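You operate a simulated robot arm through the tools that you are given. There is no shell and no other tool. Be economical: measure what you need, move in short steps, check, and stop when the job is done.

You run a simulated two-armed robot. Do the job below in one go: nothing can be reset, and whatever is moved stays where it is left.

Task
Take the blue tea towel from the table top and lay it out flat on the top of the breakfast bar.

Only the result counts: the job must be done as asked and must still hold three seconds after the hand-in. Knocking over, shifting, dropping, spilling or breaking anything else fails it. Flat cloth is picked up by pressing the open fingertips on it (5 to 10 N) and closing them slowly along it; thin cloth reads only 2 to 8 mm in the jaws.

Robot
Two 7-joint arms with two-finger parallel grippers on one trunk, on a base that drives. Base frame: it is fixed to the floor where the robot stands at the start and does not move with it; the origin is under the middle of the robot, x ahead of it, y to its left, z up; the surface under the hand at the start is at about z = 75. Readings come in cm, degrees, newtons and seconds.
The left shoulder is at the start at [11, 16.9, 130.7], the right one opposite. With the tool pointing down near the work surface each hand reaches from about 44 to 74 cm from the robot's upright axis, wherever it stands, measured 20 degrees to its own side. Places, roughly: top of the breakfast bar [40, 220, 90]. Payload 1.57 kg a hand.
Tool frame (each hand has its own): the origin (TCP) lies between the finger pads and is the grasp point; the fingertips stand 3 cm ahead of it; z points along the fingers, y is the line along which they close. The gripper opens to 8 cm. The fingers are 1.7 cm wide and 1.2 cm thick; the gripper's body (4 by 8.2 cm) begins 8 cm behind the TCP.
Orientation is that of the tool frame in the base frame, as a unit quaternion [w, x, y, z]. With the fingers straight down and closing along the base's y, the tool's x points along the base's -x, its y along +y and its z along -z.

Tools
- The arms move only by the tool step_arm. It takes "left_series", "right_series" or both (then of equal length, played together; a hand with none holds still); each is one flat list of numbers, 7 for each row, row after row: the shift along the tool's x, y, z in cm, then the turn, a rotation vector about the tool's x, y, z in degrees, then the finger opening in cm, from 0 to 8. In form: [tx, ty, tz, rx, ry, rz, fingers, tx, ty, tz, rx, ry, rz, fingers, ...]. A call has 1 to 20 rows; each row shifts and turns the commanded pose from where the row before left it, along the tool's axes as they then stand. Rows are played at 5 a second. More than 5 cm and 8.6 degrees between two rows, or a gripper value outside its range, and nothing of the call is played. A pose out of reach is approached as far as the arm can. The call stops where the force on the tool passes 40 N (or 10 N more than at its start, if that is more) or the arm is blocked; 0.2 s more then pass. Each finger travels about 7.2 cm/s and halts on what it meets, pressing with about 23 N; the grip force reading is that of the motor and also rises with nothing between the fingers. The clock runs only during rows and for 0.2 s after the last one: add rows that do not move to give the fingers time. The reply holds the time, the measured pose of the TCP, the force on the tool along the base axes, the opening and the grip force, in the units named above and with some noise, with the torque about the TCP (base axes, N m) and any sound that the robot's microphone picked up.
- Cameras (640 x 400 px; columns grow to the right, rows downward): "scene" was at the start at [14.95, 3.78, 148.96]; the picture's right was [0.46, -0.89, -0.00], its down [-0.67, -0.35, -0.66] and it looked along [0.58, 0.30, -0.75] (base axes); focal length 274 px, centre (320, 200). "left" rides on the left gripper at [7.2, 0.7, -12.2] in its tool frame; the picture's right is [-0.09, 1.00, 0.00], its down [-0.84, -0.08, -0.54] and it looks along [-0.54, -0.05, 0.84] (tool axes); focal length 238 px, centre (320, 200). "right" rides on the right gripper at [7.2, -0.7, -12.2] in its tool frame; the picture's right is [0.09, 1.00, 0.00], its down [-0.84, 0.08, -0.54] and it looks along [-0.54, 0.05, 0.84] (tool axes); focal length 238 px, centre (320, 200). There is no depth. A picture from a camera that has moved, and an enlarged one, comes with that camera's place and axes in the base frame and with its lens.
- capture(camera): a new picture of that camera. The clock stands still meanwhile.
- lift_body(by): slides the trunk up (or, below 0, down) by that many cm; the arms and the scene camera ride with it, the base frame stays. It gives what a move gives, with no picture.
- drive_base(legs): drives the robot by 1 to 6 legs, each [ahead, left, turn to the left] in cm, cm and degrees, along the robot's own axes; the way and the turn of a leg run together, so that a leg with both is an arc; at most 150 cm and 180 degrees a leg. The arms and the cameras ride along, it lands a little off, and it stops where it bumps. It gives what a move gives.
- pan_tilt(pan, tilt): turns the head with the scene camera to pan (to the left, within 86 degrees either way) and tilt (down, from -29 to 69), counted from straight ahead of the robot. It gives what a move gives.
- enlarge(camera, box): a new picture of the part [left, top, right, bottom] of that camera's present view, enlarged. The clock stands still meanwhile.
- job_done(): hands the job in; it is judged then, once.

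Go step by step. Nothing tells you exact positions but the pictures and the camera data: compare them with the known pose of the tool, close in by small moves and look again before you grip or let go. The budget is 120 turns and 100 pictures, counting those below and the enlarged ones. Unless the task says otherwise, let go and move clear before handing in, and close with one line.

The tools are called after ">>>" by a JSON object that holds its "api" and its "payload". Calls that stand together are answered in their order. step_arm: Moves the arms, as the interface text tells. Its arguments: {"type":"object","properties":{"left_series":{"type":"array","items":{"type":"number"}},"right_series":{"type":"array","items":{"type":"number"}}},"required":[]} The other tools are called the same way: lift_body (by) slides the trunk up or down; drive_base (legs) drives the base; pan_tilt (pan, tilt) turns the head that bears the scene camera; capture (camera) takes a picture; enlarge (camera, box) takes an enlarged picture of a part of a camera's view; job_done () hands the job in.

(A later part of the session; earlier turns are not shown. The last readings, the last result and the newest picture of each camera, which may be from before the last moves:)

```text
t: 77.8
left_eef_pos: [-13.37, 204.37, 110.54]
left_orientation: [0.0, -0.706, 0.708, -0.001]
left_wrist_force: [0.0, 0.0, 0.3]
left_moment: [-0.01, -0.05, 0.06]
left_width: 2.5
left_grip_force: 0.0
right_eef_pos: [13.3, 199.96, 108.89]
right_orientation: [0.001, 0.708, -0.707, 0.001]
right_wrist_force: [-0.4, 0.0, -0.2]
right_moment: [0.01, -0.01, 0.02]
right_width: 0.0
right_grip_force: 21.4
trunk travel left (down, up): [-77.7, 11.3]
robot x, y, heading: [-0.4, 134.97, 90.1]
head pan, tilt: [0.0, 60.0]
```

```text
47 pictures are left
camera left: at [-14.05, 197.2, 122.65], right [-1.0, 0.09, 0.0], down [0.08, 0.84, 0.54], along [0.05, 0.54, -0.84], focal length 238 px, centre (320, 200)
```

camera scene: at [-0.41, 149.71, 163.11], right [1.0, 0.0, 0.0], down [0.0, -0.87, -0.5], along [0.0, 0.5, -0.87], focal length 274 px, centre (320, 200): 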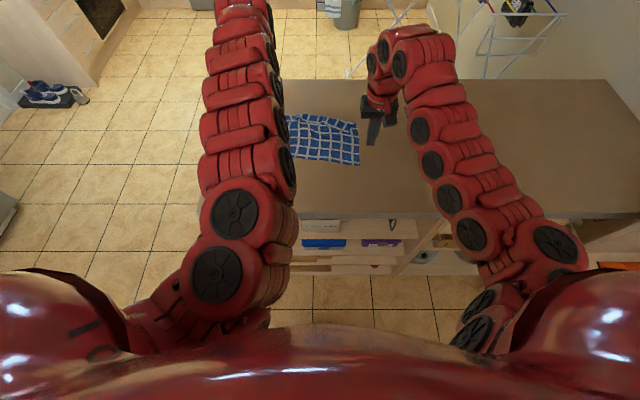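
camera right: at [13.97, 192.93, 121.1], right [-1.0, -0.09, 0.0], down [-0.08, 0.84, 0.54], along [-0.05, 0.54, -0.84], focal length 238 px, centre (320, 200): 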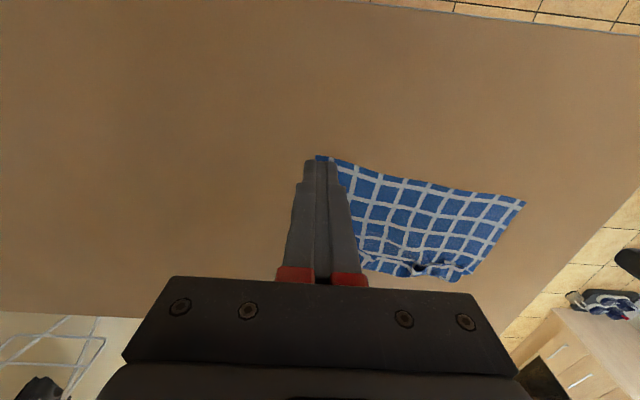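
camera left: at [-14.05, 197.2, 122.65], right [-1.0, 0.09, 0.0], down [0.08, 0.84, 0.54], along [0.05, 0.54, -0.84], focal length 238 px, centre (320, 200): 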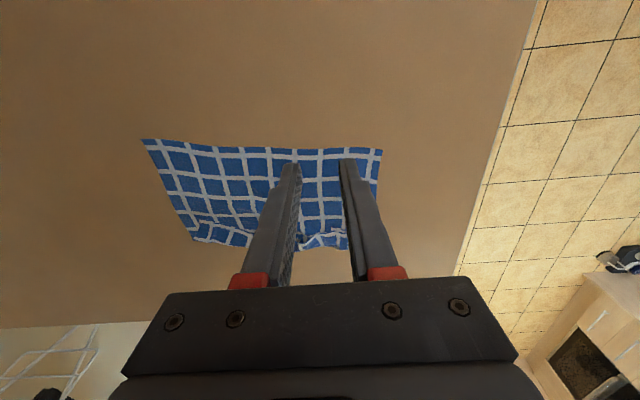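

The towel now spans roughly x −22…12, y 206…228, with folds near its far edge. The near edge is clean, so I'll re-grip the near corners, lift it so the folds fall out, and lay it again starting closer to me.

>>> {"api": "drive_base", "payload": {"legs": [[10, 0, 0]]}}

>>> {"api": "step_arm", "payload": {"left_series": [0.5, 1.3, 3, 0, 0, 0, 4, 0.5, 1.3, 3, 0, 0, 0, 6, 0.5, 1.3, 3, 0, 0, 0, 6, 0.6, 1.3, 2.5, 0, 0, 0, 6, 0, 0, 0, 0, 0, 0, 6], "right_series": [0.4, 1.1, 2.5, 0, 0, 0, 3, 0.4, 1.1, 2.5, 0, 0, 0, 6, 0.4, 1.1, 2.5, 0, 0, 0, 6, 0.5, 1.2, 2.5, 0, 0, 0, 6, 0, 0, 0, 0, 0, 0, 6]}}

>>> {"api": "capture", "payload": {"camera": "left"}}

>>> {"api": "capture", "payload": {"camera": "right"}}

```text
t: 79.0
left_eef_pos: [-13.37, 214.07, 110.59]
left_orientation: [0.0, -0.706, 0.708, 0.0]
left_wrist_force: [0.2, -0.5, 0.0]
left_moment: [0.01, 0.03, -0.01]
left_width: 2.5
left_grip_force: 0.0
right_eef_pos: [13.31, 209.66, 109.09]
right_orientation: [0.0, 0.708, -0.706, 0.001]
right_wrist_force: [0.5, -0.4, -0.7]
right_moment: [0.05, -0.04, 0.02]
right_width: 0.0
right_grip_force: 21.2
trunk travel left (down, up): [-77.7, 11.3]
robot x, y, heading: [-0.2, 144.36, 90.2]
head pan, tilt: [0.0, 60.0]
```

```text
t: 80.2
left_eef_pos: [-18.44, 212.09, 99.14]
left_orientation: [0.001, -0.706, 0.709, -0.001]
left_wrist_force: [-0.8, -0.5, 0.4]
left_moment: [-0.01, 0.0, 0.04]
left_width: 6.02
left_grip_force: 0.1
right_eef_pos: [8.94, 208.16, 99.17]
right_orientation: [0.0, 0.708, -0.706, 0.0]
right_wrist_force: [0.6, 0.3, 0.3]
right_moment: [-0.01, 0.03, -0.01]
right_width: 5.98
right_grip_force: 0.0
trunk travel left (down, up): [-77.7, 11.3]
robot x, y, heading: [-0.38, 144.39, 90.1]
head pan, tilt: [0.0, 60.0]
```

```text
46 pictures are left
camera left: at [-19.08, 204.86, 111.32], right [-1.0, 0.1, 0.0], down [0.08, 0.84, 0.54], along [0.05, 0.54, -0.84], focal length 238 px, centre (320, 200)
```

left: 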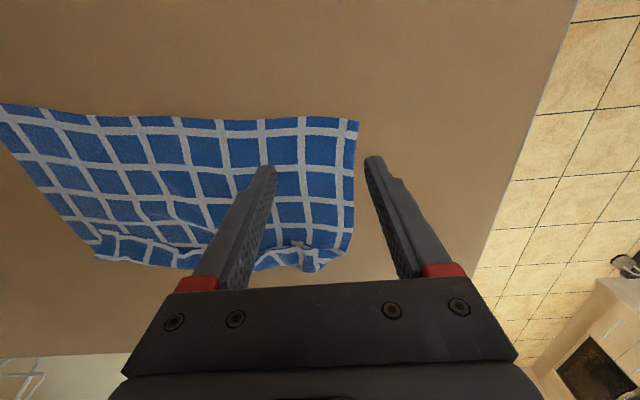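

```text
45 pictures are left
camera right: at [9.63, 200.98, 111.25], right [-1.0, -0.09, 0.0], down [-0.08, 0.84, 0.54], along [-0.05, 0.54, -0.84], focal length 238 px, centre (320, 200)
```

right: 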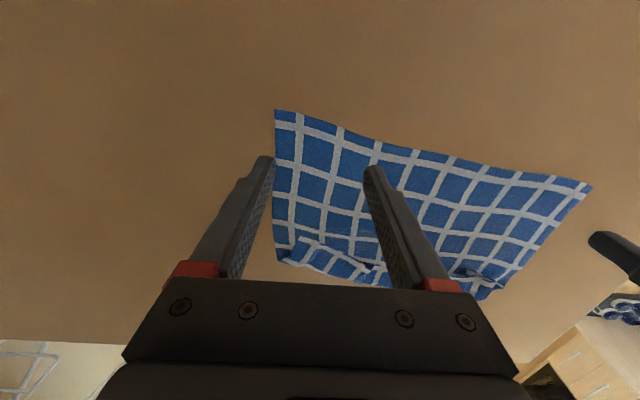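

>>> {"api": "step_arm", "payload": {"left_series": [0, -0.6, 2.5, 0, 0, 0, 6, 0, 0, 2.5, 0, 0, 0, 6, 0, 0, 0.5, 0, 0, 0, 6, 0, 0, 0.2, 0, 0, 0, 6, 0, 0, 0, 0, 0, 0, 6], "right_series": [0.3, -0.3, 2.5, 0, 0, 0, 6, 0, 0, 2.5, 0, 0, 0, 6, 0, 0, 0.5, 0, 0, 0, 6, 0, 0, 0.2, 0, 0, 0, 6, 0, 0, 0, 0, 0, 0, 6]}}

>>> {"api": "step_arm", "payload": {"left_series": [0, 0, 0.15, 0, 0, 0, 6, 0, 0, 0, 0, 0, 0, 6], "right_series": [0, 0, 0.15, 0, 0, 0, 6, 0, 0, 0, 0, 0, 0, 6]}}

```text
t: 81.3
left_eef_pos: [-18.04, 211.97, 93.42]
left_orientation: [0.0, -0.706, 0.708, 0.0]
left_wrist_force: [-0.7, -0.1, -0.4]
left_moment: [-0.03, 0.0, -0.02]
left_width: 6.01
left_grip_force: 0.1
right_eef_pos: [9.1, 207.68, 93.42]
right_orientation: [0.001, 0.708, -0.706, 0.001]
right_wrist_force: [-0.3, 0.4, 0.1]
right_moment: [-0.01, -0.01, 0.01]
right_width: 6.0
right_grip_force: 0.1
trunk travel left (down, up): [-77.7, 11.3]
robot x, y, heading: [-0.61, 144.65, 90.1]
head pan, tilt: [0.0, 60.0]
```

```text
t: 82.0
left_eef_pos: [-17.87, 212.0, 93.17]
left_orientation: [0.0, -0.706, 0.708, 0.001]
left_wrist_force: [0.4, -0.1, 0.6]
left_moment: [0.02, -0.07, -0.01]
left_width: 6.01
left_grip_force: 0.0
right_eef_pos: [9.07, 207.7, 93.24]
right_orientation: [0.002, 0.708, -0.707, 0.0]
right_wrist_force: [-0.4, 0.3, -0.2]
right_moment: [0.01, 0.02, 0.0]
right_width: 5.99
right_grip_force: 0.1
trunk travel left (down, up): [-77.7, 11.3]
robot x, y, heading: [-0.44, 144.46, 89.9]
head pan, tilt: [0.0, 60.0]
```

>>> {"api": "step_arm", "payload": {"left_series": [0, 0, 0.12, 0, 0, 0, 6, 0, 0, 0, 0, 0, 0, 6], "right_series": [0, 0, 0.12, 0, 0, 0, 6, 0, 0, 0, 0, 0, 0, 6]}}

>>> {"api": "step_arm", "payload": {"left_series": [0, 0, 0.06, 0, 0, 0, 6, 0, 0, 0, 0, 0, 0, 6], "right_series": [0, 0, 0.06, 0, 0, 0, 6, 0, 0, 0, 0, 0, 0, 6]}}

```text
t: 82.5
left_eef_pos: [-17.78, 212.08, 93.16]
left_orientation: [0.001, -0.706, 0.708, 0.0]
left_wrist_force: [-0.6, 0.4, -0.3]
left_moment: [-0.02, -0.01, 0.01]
left_width: 5.99
left_grip_force: 0.1
right_eef_pos: [9.23, 207.71, 93.14]
right_orientation: [0.0, 0.708, -0.706, 0.001]
right_wrist_force: [0.6, -1.1, 0.4]
right_moment: [-0.02, -0.02, -0.04]
right_width: 6.0
right_grip_force: 0.0
trunk travel left (down, up): [-77.7, 11.3]
robot x, y, heading: [-0.55, 144.72, 90.1]
head pan, tilt: [0.0, 60.0]
```

```text
t: 83.2
left_eef_pos: [-18.0, 212.0, 93.09]
left_orientation: [-0.001, -0.707, 0.708, 0.001]
left_wrist_force: [0.3, -0.7, -0.6]
left_moment: [-0.03, 0.0, -0.01]
left_width: 6.0
left_grip_force: 0.1
right_eef_pos: [9.19, 207.69, 93.13]
right_orientation: [0.001, 0.708, -0.706, 0.0]
right_wrist_force: [-0.2, -0.4, 0.1]
right_moment: [0.0, 0.02, -0.03]
right_width: 6.0
right_grip_force: 0.1
trunk travel left (down, up): [-77.7, 11.3]
robot x, y, heading: [-0.48, 144.51, 90.1]
head pan, tilt: [0.0, 60.0]
```

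>>> {"api": "step_arm", "payload": {"left_series": [0, 0, 0.08, 0, 0, 0, 6, 0, 0, 0, 0, 0, 0, 6], "right_series": [0, 0, 0.08, 0, 0, 0, 6, 0, 0, 0, 0, 0, 0, 6]}}

>>> {"api": "step_arm", "payload": {"left_series": [0, 0, 0.06, 0, 0, 0, 6, 0, 0, 0, 0, 0, 0, 6], "right_series": [0, 0, 0.06, 0, 0, 0, 6, 0, 0, 0, 0, 0, 0, 6]}}

```text
t: 83.8
left_eef_pos: [-17.89, 212.1, 92.98]
left_orientation: [0.0, -0.706, 0.708, -0.001]
left_wrist_force: [0.4, 0.5, 0.5]
left_moment: [-0.03, 0.0, 0.01]
left_width: 6.0
left_grip_force: 0.1
right_eef_pos: [9.29, 207.61, 93.12]
right_orientation: [0.002, 0.708, -0.706, 0.0]
right_wrist_force: [0.0, -0.2, 0.4]
right_moment: [-0.06, -0.01, -0.01]
right_width: 6.0
right_grip_force: 0.1
trunk travel left (down, up): [-77.7, 11.3]
robot x, y, heading: [-0.43, 144.56, 90.2]
head pan, tilt: [0.0, 60.0]
```

```text
t: 84.3
left_eef_pos: [-17.76, 212.12, 92.77]
left_orientation: [0.001, -0.706, 0.709, -0.001]
left_wrist_force: [-0.2, 0.5, -0.6]
left_moment: [0.01, 0.0, 0.02]
left_width: 6.01
left_grip_force: 0.0
right_eef_pos: [8.88, 207.58, 92.9]
right_orientation: [0.0, 0.708, -0.706, 0.0]
right_wrist_force: [0.1, 0.3, -0.2]
right_moment: [0.0, 0.0, -0.03]
right_width: 6.0
right_grip_force: 0.1
trunk travel left (down, up): [-77.7, 11.3]
robot x, y, heading: [-0.2, 144.64, 90.1]
head pan, tilt: [0.0, 60.0]
```

>>> {"api": "step_arm", "payload": {"left_series": [0, 0, 0.15, 0, 0, 0, 6, 0, 0, 0, 0, 0, 0, 6], "right_series": [0, 0, 0.15, 0, 0, 0, 6, 0, 0, 0, 0, 0, 0, 6]}}

>>> {"api": "step_arm", "payload": {"left_series": [0, 0, 0.1, 0, 0, 0, 6, 0, 0, 0, 0, 0, 0, 6], "right_series": [0, 0, 0.1, 0, 0, 0, 6, 0, 0, 0, 0, 0, 0, 6]}}

>>> {"api": "capture", "payload": {"camera": "left"}}

```text
t: 85.0
left_eef_pos: [-17.94, 212.16, 92.78]
left_orientation: [0.0, -0.707, 0.708, -0.001]
left_wrist_force: [0.3, -0.3, -0.3]
left_moment: [-0.01, -0.04, 0.0]
left_width: 5.97
left_grip_force: 0.1
right_eef_pos: [9.12, 207.74, 92.7]
right_orientation: [0.002, 0.708, -0.706, 0.0]
right_wrist_force: [-0.4, -0.3, 0.7]
right_moment: [-0.01, 0.02, 0.03]
right_width: 6.01
right_grip_force: 0.1
trunk travel left (down, up): [-77.7, 11.3]
robot x, y, heading: [-0.56, 144.59, 90.0]
head pan, tilt: [0.0, 60.0]
```

```text
t: 85.5
left_eef_pos: [-17.82, 212.13, 92.71]
left_orientation: [0.0, -0.706, 0.708, 0.0]
left_wrist_force: [-0.6, 0.1, 0.1]
left_moment: [-0.02, 0.02, 0.0]
left_width: 6.01
left_grip_force: 0.0
right_eef_pos: [9.08, 207.65, 92.65]
right_orientation: [0.0, 0.708, -0.706, 0.0]
right_wrist_force: [-0.3, 1.1, -0.7]
right_moment: [0.02, -0.03, 0.02]
right_width: 5.98
right_grip_force: 0.0
trunk travel left (down, up): [-77.7, 11.3]
robot x, y, heading: [-0.36, 144.65, 89.9]
head pan, tilt: [0.0, 60.0]
```

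```text
44 pictures are left
camera left: at [-18.58, 204.88, 104.86], right [-1.0, 0.09, 0.0], down [0.08, 0.84, 0.54], along [0.05, 0.54, -0.84], focal length 238 px, centre (320, 200)
```

left: 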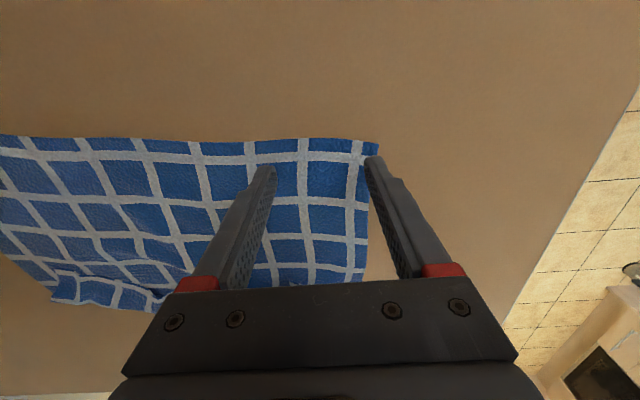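

>>> {"api": "step_arm", "payload": {"left_series": [0, 0, 0.15, 0, 0, 0, 6, 0, 0, 0, 0, 0, 0, 6], "right_series": [0, 0, 0.15, 0, 0, 0, 6, 0, 0, 0, 0, 0, 0, 6]}}

>>> {"api": "step_arm", "payload": {"left_series": [0, 0, 0.1, 0, 0, 0, 6, 0, 0, 0, 0, 0, 0, 6], "right_series": [0, 0, 0.1, 0, 0, 0, 6, 0, 0, 0, 0, 0, 0, 6]}}

```text
t: 86.2
left_eef_pos: [-17.8, 212.09, 92.54]
left_orientation: [0.0, -0.706, 0.708, 0.001]
left_wrist_force: [-0.3, 0.5, 0.3]
left_moment: [0.02, 0.01, 0.01]
left_width: 6.02
left_grip_force: 0.0
right_eef_pos: [9.11, 207.76, 92.41]
right_orientation: [0.002, 0.707, -0.707, 0.001]
right_wrist_force: [-0.6, -0.2, 0.2]
right_moment: [0.0, 0.03, 0.0]
right_width: 6.0
right_grip_force: 0.2
trunk travel left (down, up): [-77.7, 11.3]
robot x, y, heading: [-0.32, 144.76, 89.8]
head pan, tilt: [0.0, 60.0]
```

```text
t: 86.8
left_eef_pos: [-17.85, 211.99, 92.45]
left_orientation: [0.0, -0.707, 0.707, 0.0]
left_wrist_force: [-0.2, -0.3, -1.0]
left_moment: [-0.01, -0.03, -0.02]
left_width: 6.02
left_grip_force: 0.0
right_eef_pos: [8.93, 207.68, 92.38]
right_orientation: [0.001, 0.707, -0.707, 0.0]
right_wrist_force: [0.4, -0.3, 0.4]
right_moment: [-0.01, 0.02, 0.01]
right_width: 6.03
right_grip_force: 0.1
trunk travel left (down, up): [-77.7, 11.3]
robot x, y, heading: [-0.43, 144.51, 90.1]
head pan, tilt: [0.0, 60.0]
```

>>> {"api": "step_arm", "payload": {"left_series": [0, 0, 0.15, 0, 0, 0, 6, 0, 0, 0, 0, 0, 0, 6], "right_series": [0, 0, 0.15, 0, 0, 0, 6, 0, 0, 0, 0, 0, 0, 6]}}

>>> {"api": "step_arm", "payload": {"left_series": [0, 0, 0.12, 0, 0, 0, 6, 0, 0, 0, 0, 0, 0, 6], "right_series": [0, 0, 0.12, 0, 0, 0, 6, 0, 0, 0, 0, 0, 0, 6]}}

>>> {"api": "step_arm", "payload": {"left_series": [0, 0, 0.1, 0, 0, 0, 6, 0, 0, 0, 0, 0, 0, 6], "right_series": [0, 0, 0.1, 0, 0, 0, 6, 0, 0, 0, 0, 0, 0, 6]}}

```text
t: 87.3
left_eef_pos: [-17.93, 212.06, 92.31]
left_orientation: [0.0, -0.706, 0.708, 0.0]
left_wrist_force: [1.0, -0.8, 0.5]
left_moment: [-0.01, -0.02, -0.05]
left_width: 5.99
left_grip_force: 0.0
right_eef_pos: [9.16, 207.78, 92.3]
right_orientation: [0.001, 0.707, -0.707, 0.0]
right_wrist_force: [-0.8, 0.5, 0.4]
right_moment: [-0.03, -0.01, 0.03]
right_width: 6.01
right_grip_force: 0.0
trunk travel left (down, up): [-77.7, 11.3]
robot x, y, heading: [-0.22, 144.29, 90.1]
head pan, tilt: [0.0, 60.0]
```

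```text
t: 88.0
left_eef_pos: [-17.91, 211.96, 92.21]
left_orientation: [0.0, -0.706, 0.708, 0.0]
left_wrist_force: [0.7, 0.3, 0.0]
left_moment: [-0.02, 0.0, 0.0]
left_width: 6.02
left_grip_force: 0.1
right_eef_pos: [9.11, 207.56, 92.24]
right_orientation: [0.0, 0.708, -0.707, 0.0]
right_wrist_force: [-0.2, 0.8, 0.7]
right_moment: [0.01, 0.02, -0.01]
right_width: 6.01
right_grip_force: 0.2
trunk travel left (down, up): [-77.7, 11.3]
robot x, y, heading: [-0.47, 144.35, 89.9]
head pan, tilt: [0.0, 60.0]
```

```text
t: 88.5
left_eef_pos: [-17.83, 212.13, 92.01]
left_orientation: [0.0, -0.706, 0.708, 0.0]
left_wrist_force: [-0.2, 0.2, -0.6]
left_moment: [-0.01, 0.02, 0.04]
left_width: 6.0
left_grip_force: 0.0
right_eef_pos: [9.15, 207.78, 92.14]
right_orientation: [0.001, 0.707, -0.707, 0.001]
right_wrist_force: [0.0, 1.3, -0.2]
right_moment: [0.0, 0.01, -0.02]
right_width: 6.02
right_grip_force: 0.0
trunk travel left (down, up): [-77.7, 11.3]
robot x, y, heading: [-0.5, 144.61, 89.9]
head pan, tilt: [0.0, 60.0]
```

Parallax suggests the top is nearer z≈87. Descending further in modest steps.

>>> {"api": "step_arm", "payload": {"left_series": [0, 0, 0.3, 0, 0, 0, 6, 0, 0, 0.3, 0, 0, 0, 6, 0, 0, 0, 0, 0, 0, 6], "right_series": [0, 0, 0.3, 0, 0, 0, 6, 0, 0, 0.3, 0, 0, 0, 6, 0, 0, 0, 0, 0, 0, 6]}}

>>> {"api": "step_arm", "payload": {"left_series": [0, 0, 0.2, 0, 0, 0, 6, 0, 0, 0, 0, 0, 0, 6], "right_series": [0, 0, 0.2, 0, 0, 0, 6, 0, 0, 0, 0, 0, 0, 6]}}

>>> {"api": "step_arm", "payload": {"left_series": [0, 0, 0.15, 0, 0, 0, 6, 0, 0, 0, 0, 0, 0, 6], "right_series": [0, 0, 0.15, 0, 0, 0, 6, 0, 0, 0, 0, 0, 0, 6]}}

```text
t: 89.3
left_eef_pos: [-17.97, 212.03, 91.44]
left_orientation: [0.0, -0.707, 0.708, 0.0]
left_wrist_force: [-0.4, -0.1, 0.3]
left_moment: [-0.01, 0.01, 0.01]
left_width: 6.01
left_grip_force: 0.0
right_eef_pos: [9.2, 207.67, 91.43]
right_orientation: [0.0, 0.708, -0.706, 0.001]
right_wrist_force: [0.8, -0.3, 0.4]
right_moment: [0.01, 0.0, 0.01]
right_width: 6.0
right_grip_force: 0.1
trunk travel left (down, up): [-77.7, 11.3]
robot x, y, heading: [-0.24, 144.8, 89.9]
head pan, tilt: [0.0, 60.0]
```

```text
t: 90.0
left_eef_pos: [-17.87, 211.97, 91.27]
left_orientation: [0.0, -0.706, 0.708, 0.0]
left_wrist_force: [-0.7, 0.4, -0.6]
left_moment: [0.01, -0.03, -0.03]
left_width: 5.99
left_grip_force: 0.1
right_eef_pos: [9.2, 207.75, 91.32]
right_orientation: [0.0, 0.707, -0.707, 0.0]
right_wrist_force: [1.7, -0.3, 0.5]
right_moment: [0.01, 0.01, 0.02]
right_width: 6.0
right_grip_force: 0.0
trunk travel left (down, up): [-77.7, 11.3]
robot x, y, heading: [0.43, 144.43, 90.1]
head pan, tilt: [0.0, 60.0]
```

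```text
t: 90.5
left_eef_pos: [-17.91, 212.1, 91.03]
left_orientation: [0.0, -0.705, 0.709, 0.0]
left_wrist_force: [0.4, 0.0, 6.5]
left_moment: [0.03, 0.11, 0.02]
left_width: 5.97
left_grip_force: 0.1
right_eef_pos: [9.25, 207.66, 91.23]
right_orientation: [0.001, 0.707, -0.707, 0.0]
right_wrist_force: [-0.6, -0.3, 0.7]
right_moment: [-0.02, -0.01, 0.02]
right_width: 6.0
right_grip_force: 0.1
trunk travel left (down, up): [-77.7, 11.3]
robot x, y, heading: [-0.32, 144.95, 90.0]
head pan, tilt: [0.0, 60.0]
```

Left is in contact (6.5 N): surface at z≈88. Bring the right into contact.

>>> {"api": "step_arm", "payload": {"right_series": [0, 0, 0.08, 0, 0, 0, 6, 0, 0, 0, 0, 0, 0, 6]}}

>>> {"api": "step_arm", "payload": {"right_series": [0, 0, 0.05, 0, 0, 0, 6, 0, 0, 0, 0, 0, 0, 6]}}

>>> {"api": "capture", "payload": {"camera": "right"}}

>>> {"api": "capture", "payload": {"camera": "left"}}

```text
t: 91.2
left_eef_pos: [-17.87, 211.93, 91.14]
left_orientation: [0.0, -0.706, 0.709, 0.0]
left_wrist_force: [1.5, 0.4, 5.7]
left_moment: [0.02, 0.16, 0.0]
left_width: 5.96
left_grip_force: 0.0
right_eef_pos: [9.32, 207.74, 91.22]
right_orientation: [0.0, 0.708, -0.707, -0.001]
right_wrist_force: [0.5, 0.5, 5.8]
right_moment: [0.02, -0.08, -0.01]
right_width: 5.99
right_grip_force: 0.0
trunk travel left (down, up): [-77.7, 11.3]
robot x, y, heading: [-0.52, 144.28, 90.0]
head pan, tilt: [0.0, 60.0]
```

```text
t: 91.8
left_eef_pos: [-17.92, 211.89, 91.24]
left_orientation: [0.001, -0.706, 0.709, 0.001]
left_wrist_force: [-1.0, 0.0, 2.0]
left_moment: [0.02, 0.06, 0.0]
left_width: 6.0
left_grip_force: 0.0
right_eef_pos: [9.12, 207.62, 91.15]
right_orientation: [0.001, -0.707, 0.707, 0.002]
right_wrist_force: [2.9, 2.0, 16.0]
right_moment: [0.05, -0.21, 0.02]
right_width: 6.02
right_grip_force: 0.0
trunk travel left (down, up): [-77.7, 11.3]
robot x, y, heading: [-0.19, 144.25, 89.9]
head pan, tilt: [0.0, 60.0]
```

```text
43 pictures are left
camera right: at [9.82, 200.49, 103.22], right [-1.0, -0.09, 0.0], down [-0.08, 0.84, 0.54], along [-0.05, 0.54, -0.84], focal length 238 px, centre (320, 200)
```

right: 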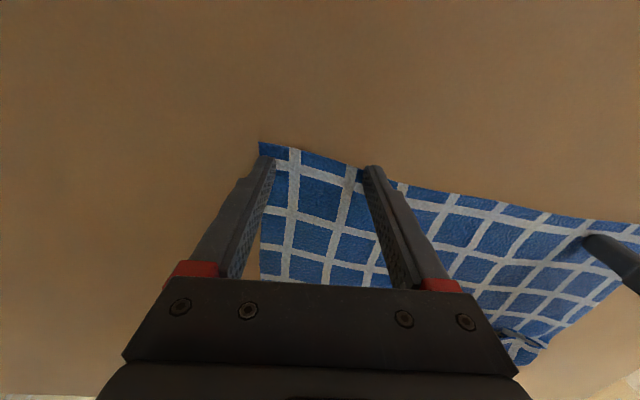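

```text
42 pictures are left
camera left: at [-18.55, 204.73, 103.37], right [-1.0, 0.09, 0.0], down [0.08, 0.84, 0.54], along [0.05, 0.54, -0.84], focal length 238 px, centre (320, 200)
```

left: 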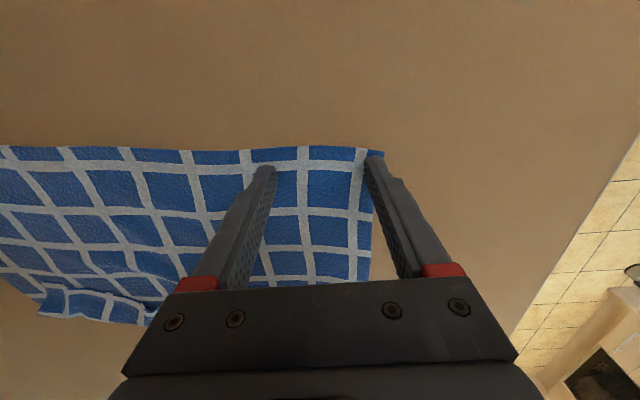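

Right's inner finger sits too near the sloping edge; I'll shift both deeper onto the cloth.

>>> {"api": "step_arm", "payload": {"left_series": [0, 0, -0.4, 0, 0, 0, 6, -1, -0.6, 0, 0, 0, 0, 6, 0, 0, 0.4, 0, 0, 0, 6, 0, 0, 0, 0, 0, 0, 6], "right_series": [0, 0, -0.4, 0, 0, 0, 6, -1.7, 0.1, 0, 0, 0, 0, 6, 0, 0, 0.33, 0, 0, 0, 6, 0, 0, 0, 0, 0, 0, 6]}}

```text
t: 92.8
left_eef_pos: [-17.33, 212.93, 91.06]
left_orientation: [0.002, -0.706, 0.708, 0.0]
left_wrist_force: [-0.5, -0.3, 1.0]
left_moment: [0.03, -0.01, -0.01]
left_width: 5.92
left_grip_force: 0.0
right_eef_pos: [9.06, 209.37, 91.17]
right_orientation: [0.001, 0.708, -0.706, 0.0]
right_wrist_force: [1.3, -0.7, 8.6]
right_moment: [-0.04, -0.14, 0.0]
right_width: 5.99
right_grip_force: 0.1
trunk travel left (down, up): [-77.7, 11.3]
robot x, y, heading: [-0.23, 144.72, 90.0]
head pan, tilt: [0.0, 60.0]
```

>>> {"api": "step_arm", "payload": {"left_series": [0, 0, 0.05, 0, 0, 0, 6, 0, 0, 0, 0, 0, 0, 6]}}

>>> {"api": "step_arm", "payload": {"left_series": [0, 0, 0, 0, 0, 0, 5.5, 0, 0, 0, 0, 0, 0, 5, 0, 0, 0, 0, 0, 0, 4.5, 0, 0, 0, 0, 0, 0, 4, 0, 0, 0, 0, 0, 0, 3.5, 0, 0, 0, 0, 0, 0, 3, 0, 0, 0, 0, 0, 0, 2.5], "right_series": [0, 0, 0, 0, 0, 0, 5.5, 0, 0, 0, 0, 0, 0, 5, 0, 0, 0, 0, 0, 0, 4.5, 0, 0, 0, 0, 0, 0, 4, 0, 0, 0, 0, 0, 0, 3.5, 0, 0, 0, 0, 0, 0, 3, 0, 0, 0, 0, 0, 0, 2.5]}}

>>> {"api": "capture", "payload": {"camera": "right"}}

>>> {"api": "capture", "payload": {"camera": "left"}}

```text
t: 93.3
left_eef_pos: [-17.23, 213.03, 91.11]
left_orientation: [0.001, -0.706, 0.708, 0.0]
left_wrist_force: [0.1, 0.6, 3.8]
left_moment: [0.04, 0.09, 0.0]
left_width: 5.98
left_grip_force: 0.0
right_eef_pos: [9.02, 209.3, 91.17]
right_orientation: [0.0, 0.708, -0.707, -0.001]
right_wrist_force: [0.1, -1.0, 9.7]
right_moment: [-0.01, -0.19, -0.02]
right_width: 5.97
right_grip_force: 0.2
trunk travel left (down, up): [-77.7, 11.3]
robot x, y, heading: [-0.12, 144.34, 90.1]
head pan, tilt: [0.0, 60.0]
```

```text
t: 95.0
left_eef_pos: [-17.34, 213.09, 91.16]
left_orientation: [0.001, -0.706, 0.708, 0.0]
left_wrist_force: [1.0, -0.3, 4.9]
left_moment: [0.0, 0.07, 0.02]
left_width: 2.47
left_grip_force: 0.1
right_eef_pos: [9.07, 209.32, 91.21]
right_orientation: [0.002, 0.708, -0.706, -0.001]
right_wrist_force: [-0.1, 0.7, 9.0]
right_moment: [0.01, 0.01, 0.01]
right_width: 2.34
right_grip_force: 0.1
trunk travel left (down, up): [-77.7, 11.3]
robot x, y, heading: [-0.73, 144.53, 89.7]
head pan, tilt: [0.0, 60.0]
```

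```text
41 pictures are left
camera right: at [9.69, 202.17, 103.24], right [-1.0, -0.09, 0.0], down [-0.08, 0.84, 0.54], along [-0.05, 0.54, -0.84], focal length 238 px, centre (320, 200)
```

right: 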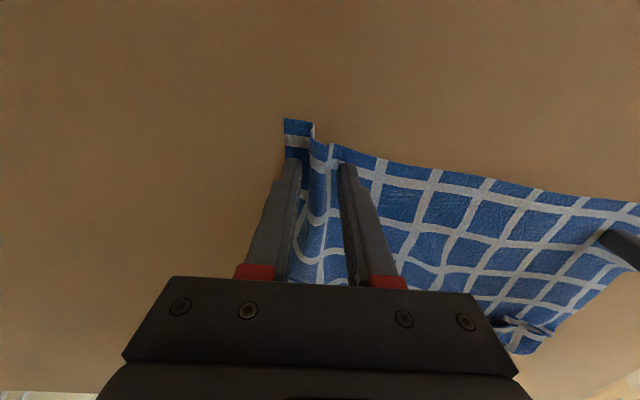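

```text
40 pictures are left
camera left: at [-17.98, 205.75, 103.34], right [-1.0, 0.1, 0.0], down [0.08, 0.84, 0.54], along [0.05, 0.54, -0.84], focal length 238 px, centre (320, 200)
```

left: 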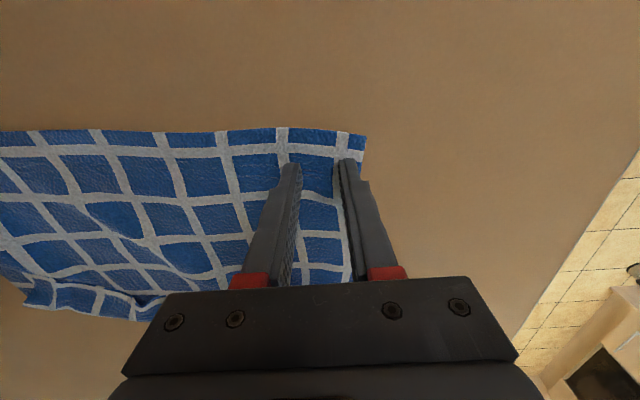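

Right bunches well; left slides without bunching. Close the right fully; reopen the left and press a bit harder.

>>> {"api": "step_arm", "payload": {"left_series": [0, 0, -0.3, 0, 0, 0, 4, 0, 0, 0, 0, 0, 0, 6, 0, 0, 0.3, 0, 0, 0, 6, 0, 0, 0.05, 0, 0, 0, 6, 0, 0, 0, 0, 0, 0, 6, 0, 0, 0, 0, 0, 0, 6, 0, 0, 0, 0, 0, 0, 6], "right_series": [0, 0, 0, 0, 0, 0, 2, 0, 0, 0, 0, 0, 0, 1.5, 0, 0, 0, 0, 0, 0, 1, 0, 0, 0, 0, 0, 0, 0.5, 0, 0, 0, 0, 0, 0, 0, 0, 0, 0, 0, 0, 0, 0, 0, 0, 0, 0, 0, 0, 0]}}

```text
t: 96.5
left_eef_pos: [-17.39, 213.04, 91.15]
left_orientation: [0.001, -0.706, 0.708, -0.001]
left_wrist_force: [0.7, 0.1, 6.6]
left_moment: [0.01, -0.25, 0.01]
left_width: 6.05
left_grip_force: 0.2
right_eef_pos: [9.05, 209.32, 91.18]
right_orientation: [0.001, 0.708, -0.707, -0.001]
right_wrist_force: [-1.9, 0.8, 8.5]
right_moment: [0.03, 0.06, 0.01]
right_width: 0.2
right_grip_force: 23.2
trunk travel left (down, up): [-77.7, 11.3]
robot x, y, heading: [-0.19, 144.69, 90.1]
head pan, tilt: [0.0, 60.0]
```

>>> {"api": "step_arm", "payload": {"left_series": [0, 0, 0.04, 0, 0, 0, 6, 0, 0, 0, 0, 0, 0, 5.5, 0, 0, 0, 0, 0, 0, 5, 0, 0, 0, 0, 0, 0, 4.5, 0, 0, 0, 0, 0, 0, 4, 0, 0, 0, 0, 0, 0, 3.5, 0, 0, 0, 0, 0, 0, 3]}}

>>> {"api": "capture", "payload": {"camera": "left"}}

```text
t: 98.2
left_eef_pos: [-17.32, 213.02, 91.07]
left_orientation: [0.0, -0.706, 0.708, 0.001]
left_wrist_force: [4.2, -0.5, 20.8]
left_moment: [-0.06, -0.64, -0.02]
left_width: 3.33
left_grip_force: 2.5
right_eef_pos: [8.98, 209.22, 91.21]
right_orientation: [0.0, 0.708, -0.706, 0.0]
right_wrist_force: [-9.1, 1.3, 0.8]
right_moment: [0.01, 0.32, 0.08]
right_width: 0.25
right_grip_force: 23.5
trunk travel left (down, up): [-77.7, 11.3]
robot x, y, heading: [-0.39, 144.37, 89.7]
head pan, tilt: [0.0, 60.0]
```

```text
39 pictures are left
camera left: at [-17.96, 205.73, 103.29], right [-1.0, 0.1, 0.0], down [0.08, 0.83, 0.54], along [0.05, 0.54, -0.84], focal length 238 px, centre (320, 200)
```

left: 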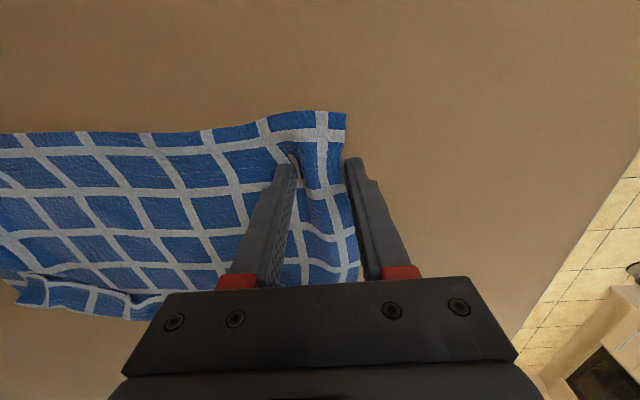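

>>> {"api": "step_arm", "payload": {"left_series": [0, 0, -0.03, 0, 0, 0, 2.5, 0, 0, 0, 0, 0, 0, 2, 0, 0, 0, 0, 0, 0, 1.5, 0, 0, 0, 0, 0, 0, 1, 0, 0, 0, 0, 0, 0, 0.5, 0, 0, 0, 0, 0, 0, 0, 0, 0, 0, 0, 0, 0, 0, 0, 0, 0, 0, 0, 0, 0]}}

>>> {"api": "capture", "payload": {"camera": "left"}}

>>> {"api": "capture", "payload": {"camera": "right"}}

```text
t: 100.0
left_eef_pos: [-17.14, 212.79, 91.16]
left_orientation: [0.001, -0.706, 0.708, 0.001]
left_wrist_force: [18.7, -1.3, 20.1]
left_moment: [-0.1, -0.75, 0.05]
left_width: 0.28
left_grip_force: 22.7
right_eef_pos: [8.91, 209.26, 91.14]
right_orientation: [0.0, 0.708, -0.706, 0.0]
right_wrist_force: [-15.4, 2.1, 1.3]
right_moment: [0.04, 0.44, 0.08]
right_width: 0.28
right_grip_force: 23.2
trunk travel left (down, up): [-77.7, 11.3]
robot x, y, heading: [-0.44, 145.04, 90.1]
head pan, tilt: [0.0, 60.0]
```

```text
38 pictures are left
camera left: at [-17.85, 205.67, 103.3], right [-1.0, 0.1, 0.0], down [0.08, 0.84, 0.54], along [0.05, 0.54, -0.84], focal length 238 px, centre (320, 200)
```

left: 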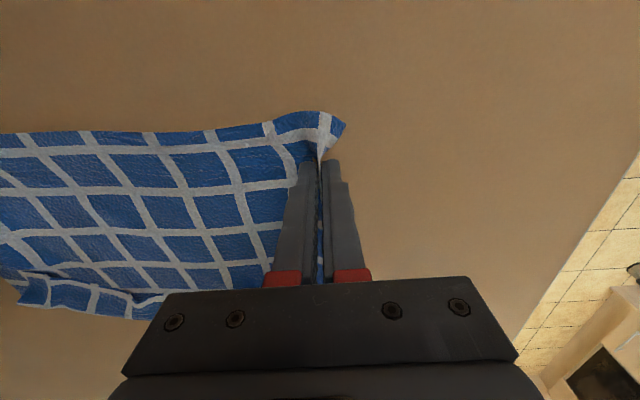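

```text
37 pictures are left
camera right: at [9.75, 202.1, 103.27], right [-1.0, -0.09, 0.0], down [-0.08, 0.84, 0.54], along [-0.05, 0.54, -0.84], focal length 238 px, centre (320, 200)
```

right: 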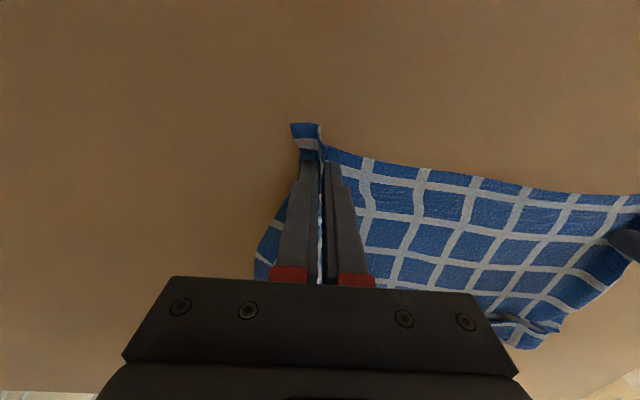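

Both grips hold (2.8 mm). Relax lateral tension, align the hands and lift.

>>> {"api": "step_arm", "payload": {"left_series": [0, -0.4, -0.3, 0, 0, 0, 0, 0, -0.3, -0.7, 0, 0, 0, 0, 0.5, 0, -1, 0, 0, 0, 0, 0.5, 0, -1, 0, 0, 0, 0, 0.5, 0, -1, 0, 0, 0, 0], "right_series": [0, 0.4, -0.3, 0, 0, 0, 0, 0, 0.3, -0.7, 0, 0, 0, 0, -0.7, 0, -1, 0, 0, 0, 0, -0.7, 0, -1, 0, 0, 0, 0, -0.6, 0, -1, 0, 0, 0, 0]}}

>>> {"api": "lift_body", "payload": {"by": 11}}

>>> {"api": "step_arm", "payload": {"left_series": [-0.4, 0, -2, 0, 0, 0, 0, -0.4, 0, -2, 0, 0, 0, 0, -0.4, 0, -2, 0, 0, 0, 0, -0.4, 0, -2, 0, 0, 0, 0, -0.4, 0, -2, 0, 0, 0, 0, -0.4, 0, -2, 0, 0, 0, 0, -0.4, 0, -2, 0, 0, 0, 0], "right_series": [-0.4, 0, -2, 0, 0, 0, 0, -0.4, 0, -2, 0, 0, 0, 0, -0.4, 0, -2, 0, 0, 0, 0, -0.4, 0, -2, 0, 0, 0, 0, -0.4, 0, -2, 0, 0, 0, 0, -0.4, 0, -2, 0, 0, 0, 0, -0.4, 0, -2, 0, 0, 0, 0]}}

>>> {"api": "enlarge", "payload": {"camera": "scene", "box": [220, 80, 420, 205]}}

>>> {"api": "capture", "payload": {"camera": "right"}}

```text
t: 101.2
left_eef_pos: [-16.58, 211.52, 94.97]
left_orientation: [0.001, -0.707, 0.708, 0.0]
left_wrist_force: [-0.1, 0.4, 0.8]
left_moment: [0.03, -0.03, 0.01]
left_width: 0.22
left_grip_force: 23.2
right_eef_pos: [8.27, 211.4, 95.1]
right_orientation: [0.0, 0.708, -0.707, 0.0]
right_wrist_force: [0.3, -0.3, 0.2]
right_moment: [0.03, 0.0, 0.02]
right_width: 0.23
right_grip_force: 22.8
trunk travel left (down, up): [-77.7, 11.3]
robot x, y, heading: [-0.34, 144.65, 90.1]
head pan, tilt: [0.0, 60.0]
```

```text
t: 102.6
left_eef_pos: [-16.61, 211.68, 105.94]
left_orientation: [0.0, -0.706, 0.708, 0.0]
left_wrist_force: [-0.4, 0.9, 0.2]
left_moment: [-0.02, -0.01, 0.0]
left_width: 0.22
left_grip_force: 22.7
right_eef_pos: [8.16, 211.49, 105.92]
right_orientation: [0.002, 0.707, -0.707, 0.0]
right_wrist_force: [-0.1, 0.1, -0.5]
right_moment: [0.01, -0.01, 0.01]
right_width: 0.24
right_grip_force: 22.6
trunk travel left (down, up): [-88.7, 0.3]
robot x, y, heading: [-0.55, 144.77, 90.0]
head pan, tilt: [0.0, 60.0]
```

```text
t: 104.2
left_eef_pos: [-16.7, 214.32, 120.0]
left_orientation: [0.001, -0.707, 0.708, -0.001]
left_wrist_force: [-0.2, 0.0, -0.7]
left_moment: [0.0, -0.03, 0.04]
left_width: 0.25
left_grip_force: 23.2
right_eef_pos: [8.22, 214.23, 119.9]
right_orientation: [0.001, 0.707, -0.707, 0.001]
right_wrist_force: [-1.0, -1.0, -0.9]
right_moment: [-0.02, 0.01, 0.03]
right_width: 0.24
right_grip_force: 23.2
trunk travel left (down, up): [-88.7, 0.3]
robot x, y, heading: [-0.43, 144.6, 90.0]
head pan, tilt: [0.0, 60.0]
```

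```text
3.20 times, centred on (320, 142) of scene
camera zoom: at [-0.41, 159.33, 174.14], right [1.0, 0.0, 0.0], down [0.0, -0.87, -0.5], along [0.0, 0.5, -0.87], focal length 876 px, centre (320, 384)
```

zoom: 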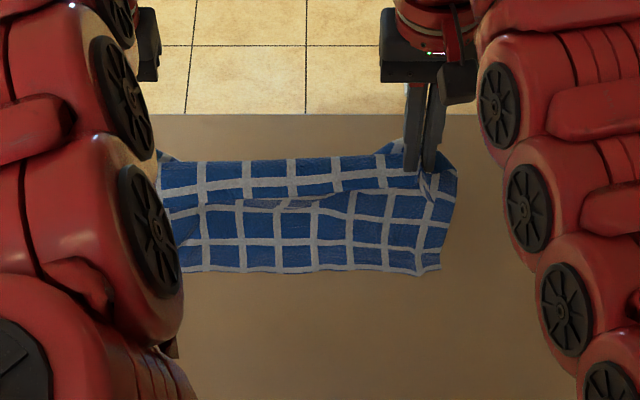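

```text
35 pictures are left
camera right: at [8.95, 207.11, 132.05], right [-1.0, -0.09, 0.0], down [-0.08, 0.84, 0.54], along [-0.05, 0.54, -0.84], focal length 238 px, centre (320, 200)
```

right: 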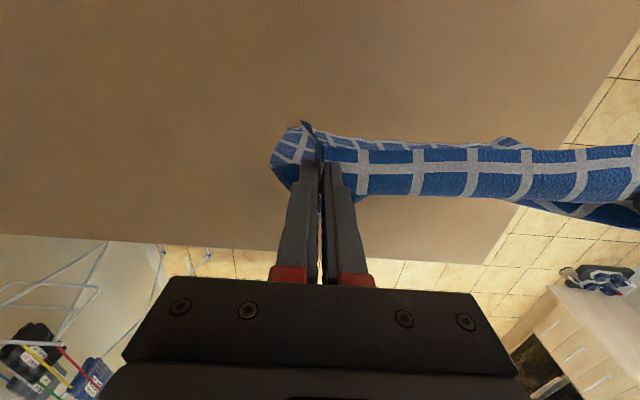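

>>> {"api": "capture", "payload": {"camera": "left"}}

>>> {"api": "step_arm", "payload": {"left_series": [0, 0.4, 0, 0, 0, 0, 0, 0, 0.4, -2, 0, 0, 0, 0, 0, 0, 2, 0, 0, 0, 0, 0, 0, -2, 0, 0, 0, 0, 0, 0, 0, 0, 0, 0, 0, 0, 0, 0, 0, 0, 0, 0], "right_series": [0, -0.4, 0, 0, 0, 0, 0, 0, -0.4, -2, 0, 0, 0, 0, 0, 0, 2, 0, 0, 0, 0, 0, 0, -2, 0, 0, 0, 0, 0, 0, 0, 0, 0, 0, 0, 0, 0, 0, 0, 0, 0, 0]}}

>>> {"api": "enlarge", "payload": {"camera": "scene", "box": [220, 80, 420, 205]}}

```text
34 pictures are left
camera left: at [-17.4, 207.05, 132.24], right [-1.0, 0.09, 0.0], down [0.08, 0.84, 0.54], along [0.05, 0.54, -0.84], focal length 238 px, centre (320, 200)
```

left: 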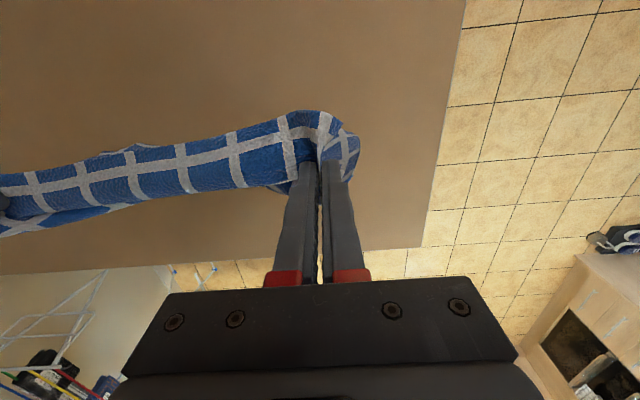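

```text
t: 105.6
left_eef_pos: [-17.52, 214.61, 121.82]
left_orientation: [0.001, -0.706, 0.709, -0.001]
left_wrist_force: [18.1, 1.0, -1.0]
left_moment: [-0.01, -0.6, 0.13]
left_width: 0.27
left_grip_force: 23.5
right_eef_pos: [9.03, 214.43, 121.95]
right_orientation: [0.002, 0.708, -0.706, 0.001]
right_wrist_force: [-18.9, -1.0, -0.4]
right_moment: [-0.05, 0.63, 0.14]
right_width: 0.29
right_grip_force: 22.9
trunk travel left (down, up): [-88.7, 0.3]
robot x, y, heading: [-0.4, 144.29, 89.9]
head pan, tilt: [0.0, 60.0]
```

```text
3.20 times, centred on (320, 142) of scene
camera zoom: at [-0.42, 159.52, 174.12], right [1.0, 0.0, 0.0], down [0.0, -0.87, -0.5], along [0.0, 0.5, -0.87], focal length 876 px, centre (320, 384)
```

zoom: 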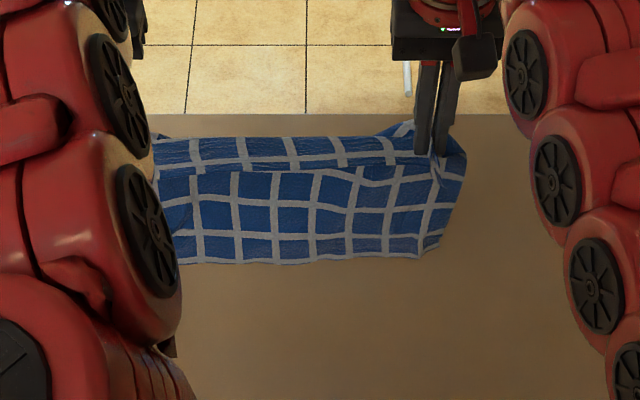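

The bottom now hangs slightly away from me, so this time I'll lay by pulling back toward me. Relax tension a bit, lower with the trunk, and start pulling back.

>>> {"api": "step_arm", "payload": {"left_series": [0, -0.35, 0, 0, 0, 0, 0, 0, 0, 0, 0, 0, 0, 0], "right_series": [0, 0.35, 0, 0, 0, 0, 0, 0, 0, 0, 0, 0, 0, 0]}}

>>> {"api": "lift_body", "payload": {"by": -8}}

>>> {"api": "enlarge", "payload": {"camera": "scene", "box": [220, 80, 420, 205]}}

>>> {"api": "capture", "payload": {"camera": "right"}}

```text
t: 106.2
left_eef_pos: [-17.28, 214.39, 121.86]
left_orientation: [0.0, -0.706, 0.708, 0.0]
left_wrist_force: [9.8, 0.5, 0.2]
left_moment: [0.01, -0.33, 0.1]
left_width: 0.27
left_grip_force: 23.0
right_eef_pos: [8.76, 214.4, 121.96]
right_orientation: [0.0, 0.707, -0.707, 0.0]
right_wrist_force: [-11.2, -0.3, -0.1]
right_moment: [-0.03, 0.34, 0.1]
right_width: 0.25
right_grip_force: 22.8
trunk travel left (down, up): [-88.7, 0.3]
robot x, y, heading: [-0.6, 144.51, 90.0]
head pan, tilt: [0.0, 60.0]
```

```text
t: 107.3
left_eef_pos: [-17.13, 214.41, 114.02]
left_orientation: [0.001, -0.706, 0.708, 0.0]
left_wrist_force: [8.6, -0.1, -0.7]
left_moment: [0.04, -0.28, 0.09]
left_width: 0.21
left_grip_force: 22.5
right_eef_pos: [8.9, 214.39, 113.95]
right_orientation: [0.001, 0.708, -0.706, 0.0]
right_wrist_force: [-9.2, -1.1, 0.6]
right_moment: [-0.03, 0.29, 0.09]
right_width: 0.25
right_grip_force: 23.1
trunk travel left (down, up): [-80.7, 8.3]
robot x, y, heading: [-0.43, 144.67, 90.0]
head pan, tilt: [0.0, 60.0]
```

```text
3.20 times, centred on (320, 142) of scene
camera zoom: at [-0.38, 159.4, 166.14], right [1.0, 0.0, 0.0], down [0.0, -0.87, -0.5], along [0.0, 0.5, -0.87], focal length 876 px, centre (320, 384)
```

zoom: 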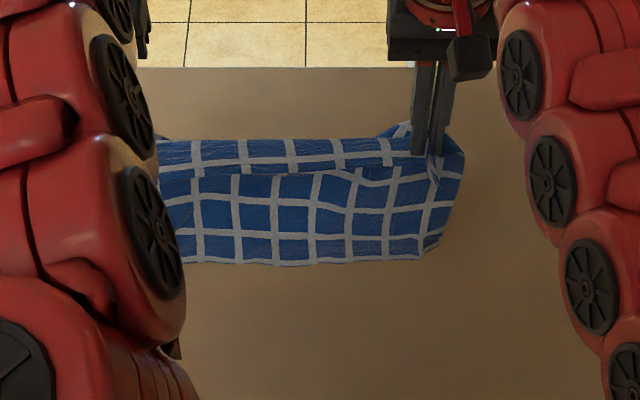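

```text
31 pictures are left
camera right: at [9.41, 207.19, 126.03], right [-1.0, -0.09, 0.0], down [-0.08, 0.84, 0.54], along [-0.05, 0.54, -0.84], focal length 238 px, centre (320, 200)
```

right: 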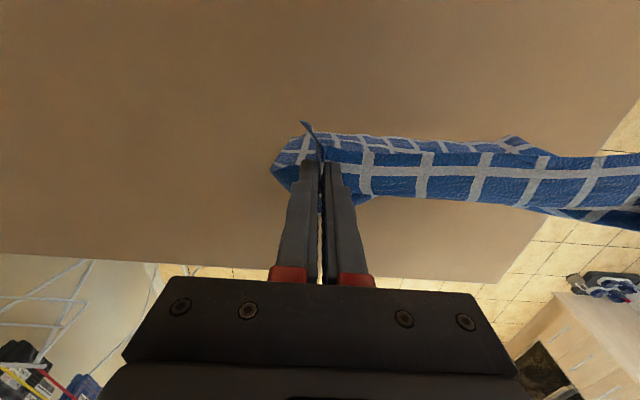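

>>> {"api": "lift_body", "payload": {"by": -3}}

>>> {"api": "drive_base", "payload": {"legs": [[-4, 0, 0]]}}

>>> {"api": "lift_body", "payload": {"by": -3}}

>>> {"api": "drive_base", "payload": {"legs": [[-4, 0, 0]]}}

>>> {"api": "enlarge", "payload": {"camera": "scene", "box": [220, 80, 420, 205]}}

>>> {"api": "capture", "payload": {"camera": "right"}}

```text
t: 108.1
left_eef_pos: [-17.15, 214.41, 111.02]
left_orientation: [0.0, -0.706, 0.708, -0.001]
left_wrist_force: [9.0, 0.0, -0.5]
left_moment: [0.02, -0.25, 0.08]
left_width: 0.24
left_grip_force: 22.9
right_eef_pos: [8.71, 214.21, 110.94]
right_orientation: [0.001, 0.708, -0.706, 0.0]
right_wrist_force: [-8.2, -0.3, -0.9]
right_moment: [-0.04, 0.29, 0.08]
right_width: 0.22
right_grip_force: 23.3
trunk travel left (down, up): [-77.7, 11.3]
robot x, y, heading: [-0.25, 144.44, 90.2]
head pan, tilt: [0.0, 60.0]
```

```text
t: 109.0
left_eef_pos: [-17.18, 210.87, 110.79]
left_orientation: [-0.002, -0.706, 0.708, -0.002]
left_wrist_force: [7.9, 0.1, -0.5]
left_moment: [-0.06, -0.28, 0.05]
left_width: 0.25
left_grip_force: 22.8
right_eef_pos: [8.71, 210.81, 110.65]
right_orientation: [0.004, 0.708, -0.706, 0.002]
right_wrist_force: [-8.7, -0.1, -0.9]
right_moment: [-0.03, 0.25, 0.08]
right_width: 0.25
right_grip_force: 23.4
trunk travel left (down, up): [-77.7, 11.3]
robot x, y, heading: [-0.3, 140.6, 90.1]
head pan, tilt: [0.0, 60.0]
```

```text
t: 109.7
left_eef_pos: [-17.21, 210.51, 108.11]
left_orientation: [0.001, -0.706, 0.708, 0.0]
left_wrist_force: [7.4, -0.8, -0.3]
left_moment: [0.0, -0.25, 0.03]
left_width: 0.23
left_grip_force: 23.0
right_eef_pos: [8.83, 210.11, 108.12]
right_orientation: [0.001, 0.708, -0.706, -0.002]
right_wrist_force: [-8.0, -0.9, 0.4]
right_moment: [0.0, 0.24, 0.07]
right_width: 0.2
right_grip_force: 22.8
trunk travel left (down, up): [-74.7, 14.3]
robot x, y, heading: [-0.12, 140.84, 90.0]
head pan, tilt: [0.0, 60.0]
```

```text
t: 110.6
left_eef_pos: [-17.12, 206.9, 107.54]
left_orientation: [0.0, -0.706, 0.708, -0.002]
left_wrist_force: [8.8, 0.4, -0.7]
left_moment: [-0.04, -0.26, 0.07]
left_width: 0.24
left_grip_force: 22.6
right_eef_pos: [8.71, 207.01, 107.56]
right_orientation: [0.003, 0.708, -0.706, 0.002]
right_wrist_force: [-8.6, -0.3, 0.2]
right_moment: [-0.05, 0.26, 0.06]
right_width: 0.22
right_grip_force: 22.5
trunk travel left (down, up): [-74.7, 14.3]
robot x, y, heading: [-0.23, 136.85, 89.9]
head pan, tilt: [0.0, 60.0]
```

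```text
3.20 times, centred on (320, 142) of scene
camera zoom: at [-0.39, 152.29, 160.06], right [1.0, 0.0, 0.0], down [0.0, -0.87, -0.5], along [0.0, 0.5, -0.87], focal length 876 px, centre (320, 384)
```

zoom: 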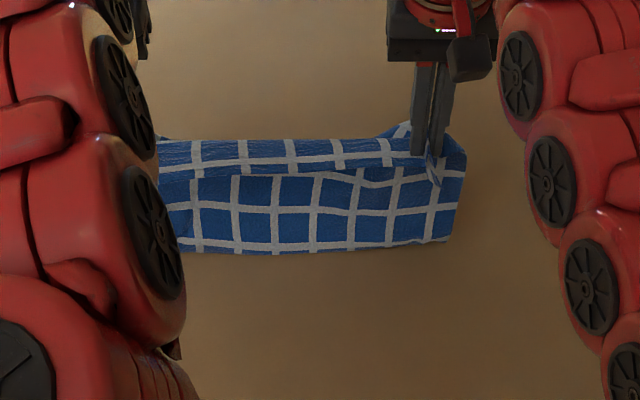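

```text
29 pictures are left
camera right: at [9.38, 199.91, 119.73], right [-1.0, -0.09, 0.0], down [-0.08, 0.84, 0.54], along [-0.05, 0.53, -0.84], focal length 238 px, centre (320, 200)
```

right: 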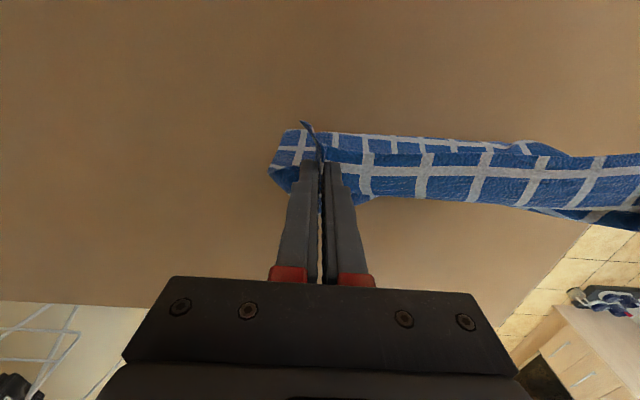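

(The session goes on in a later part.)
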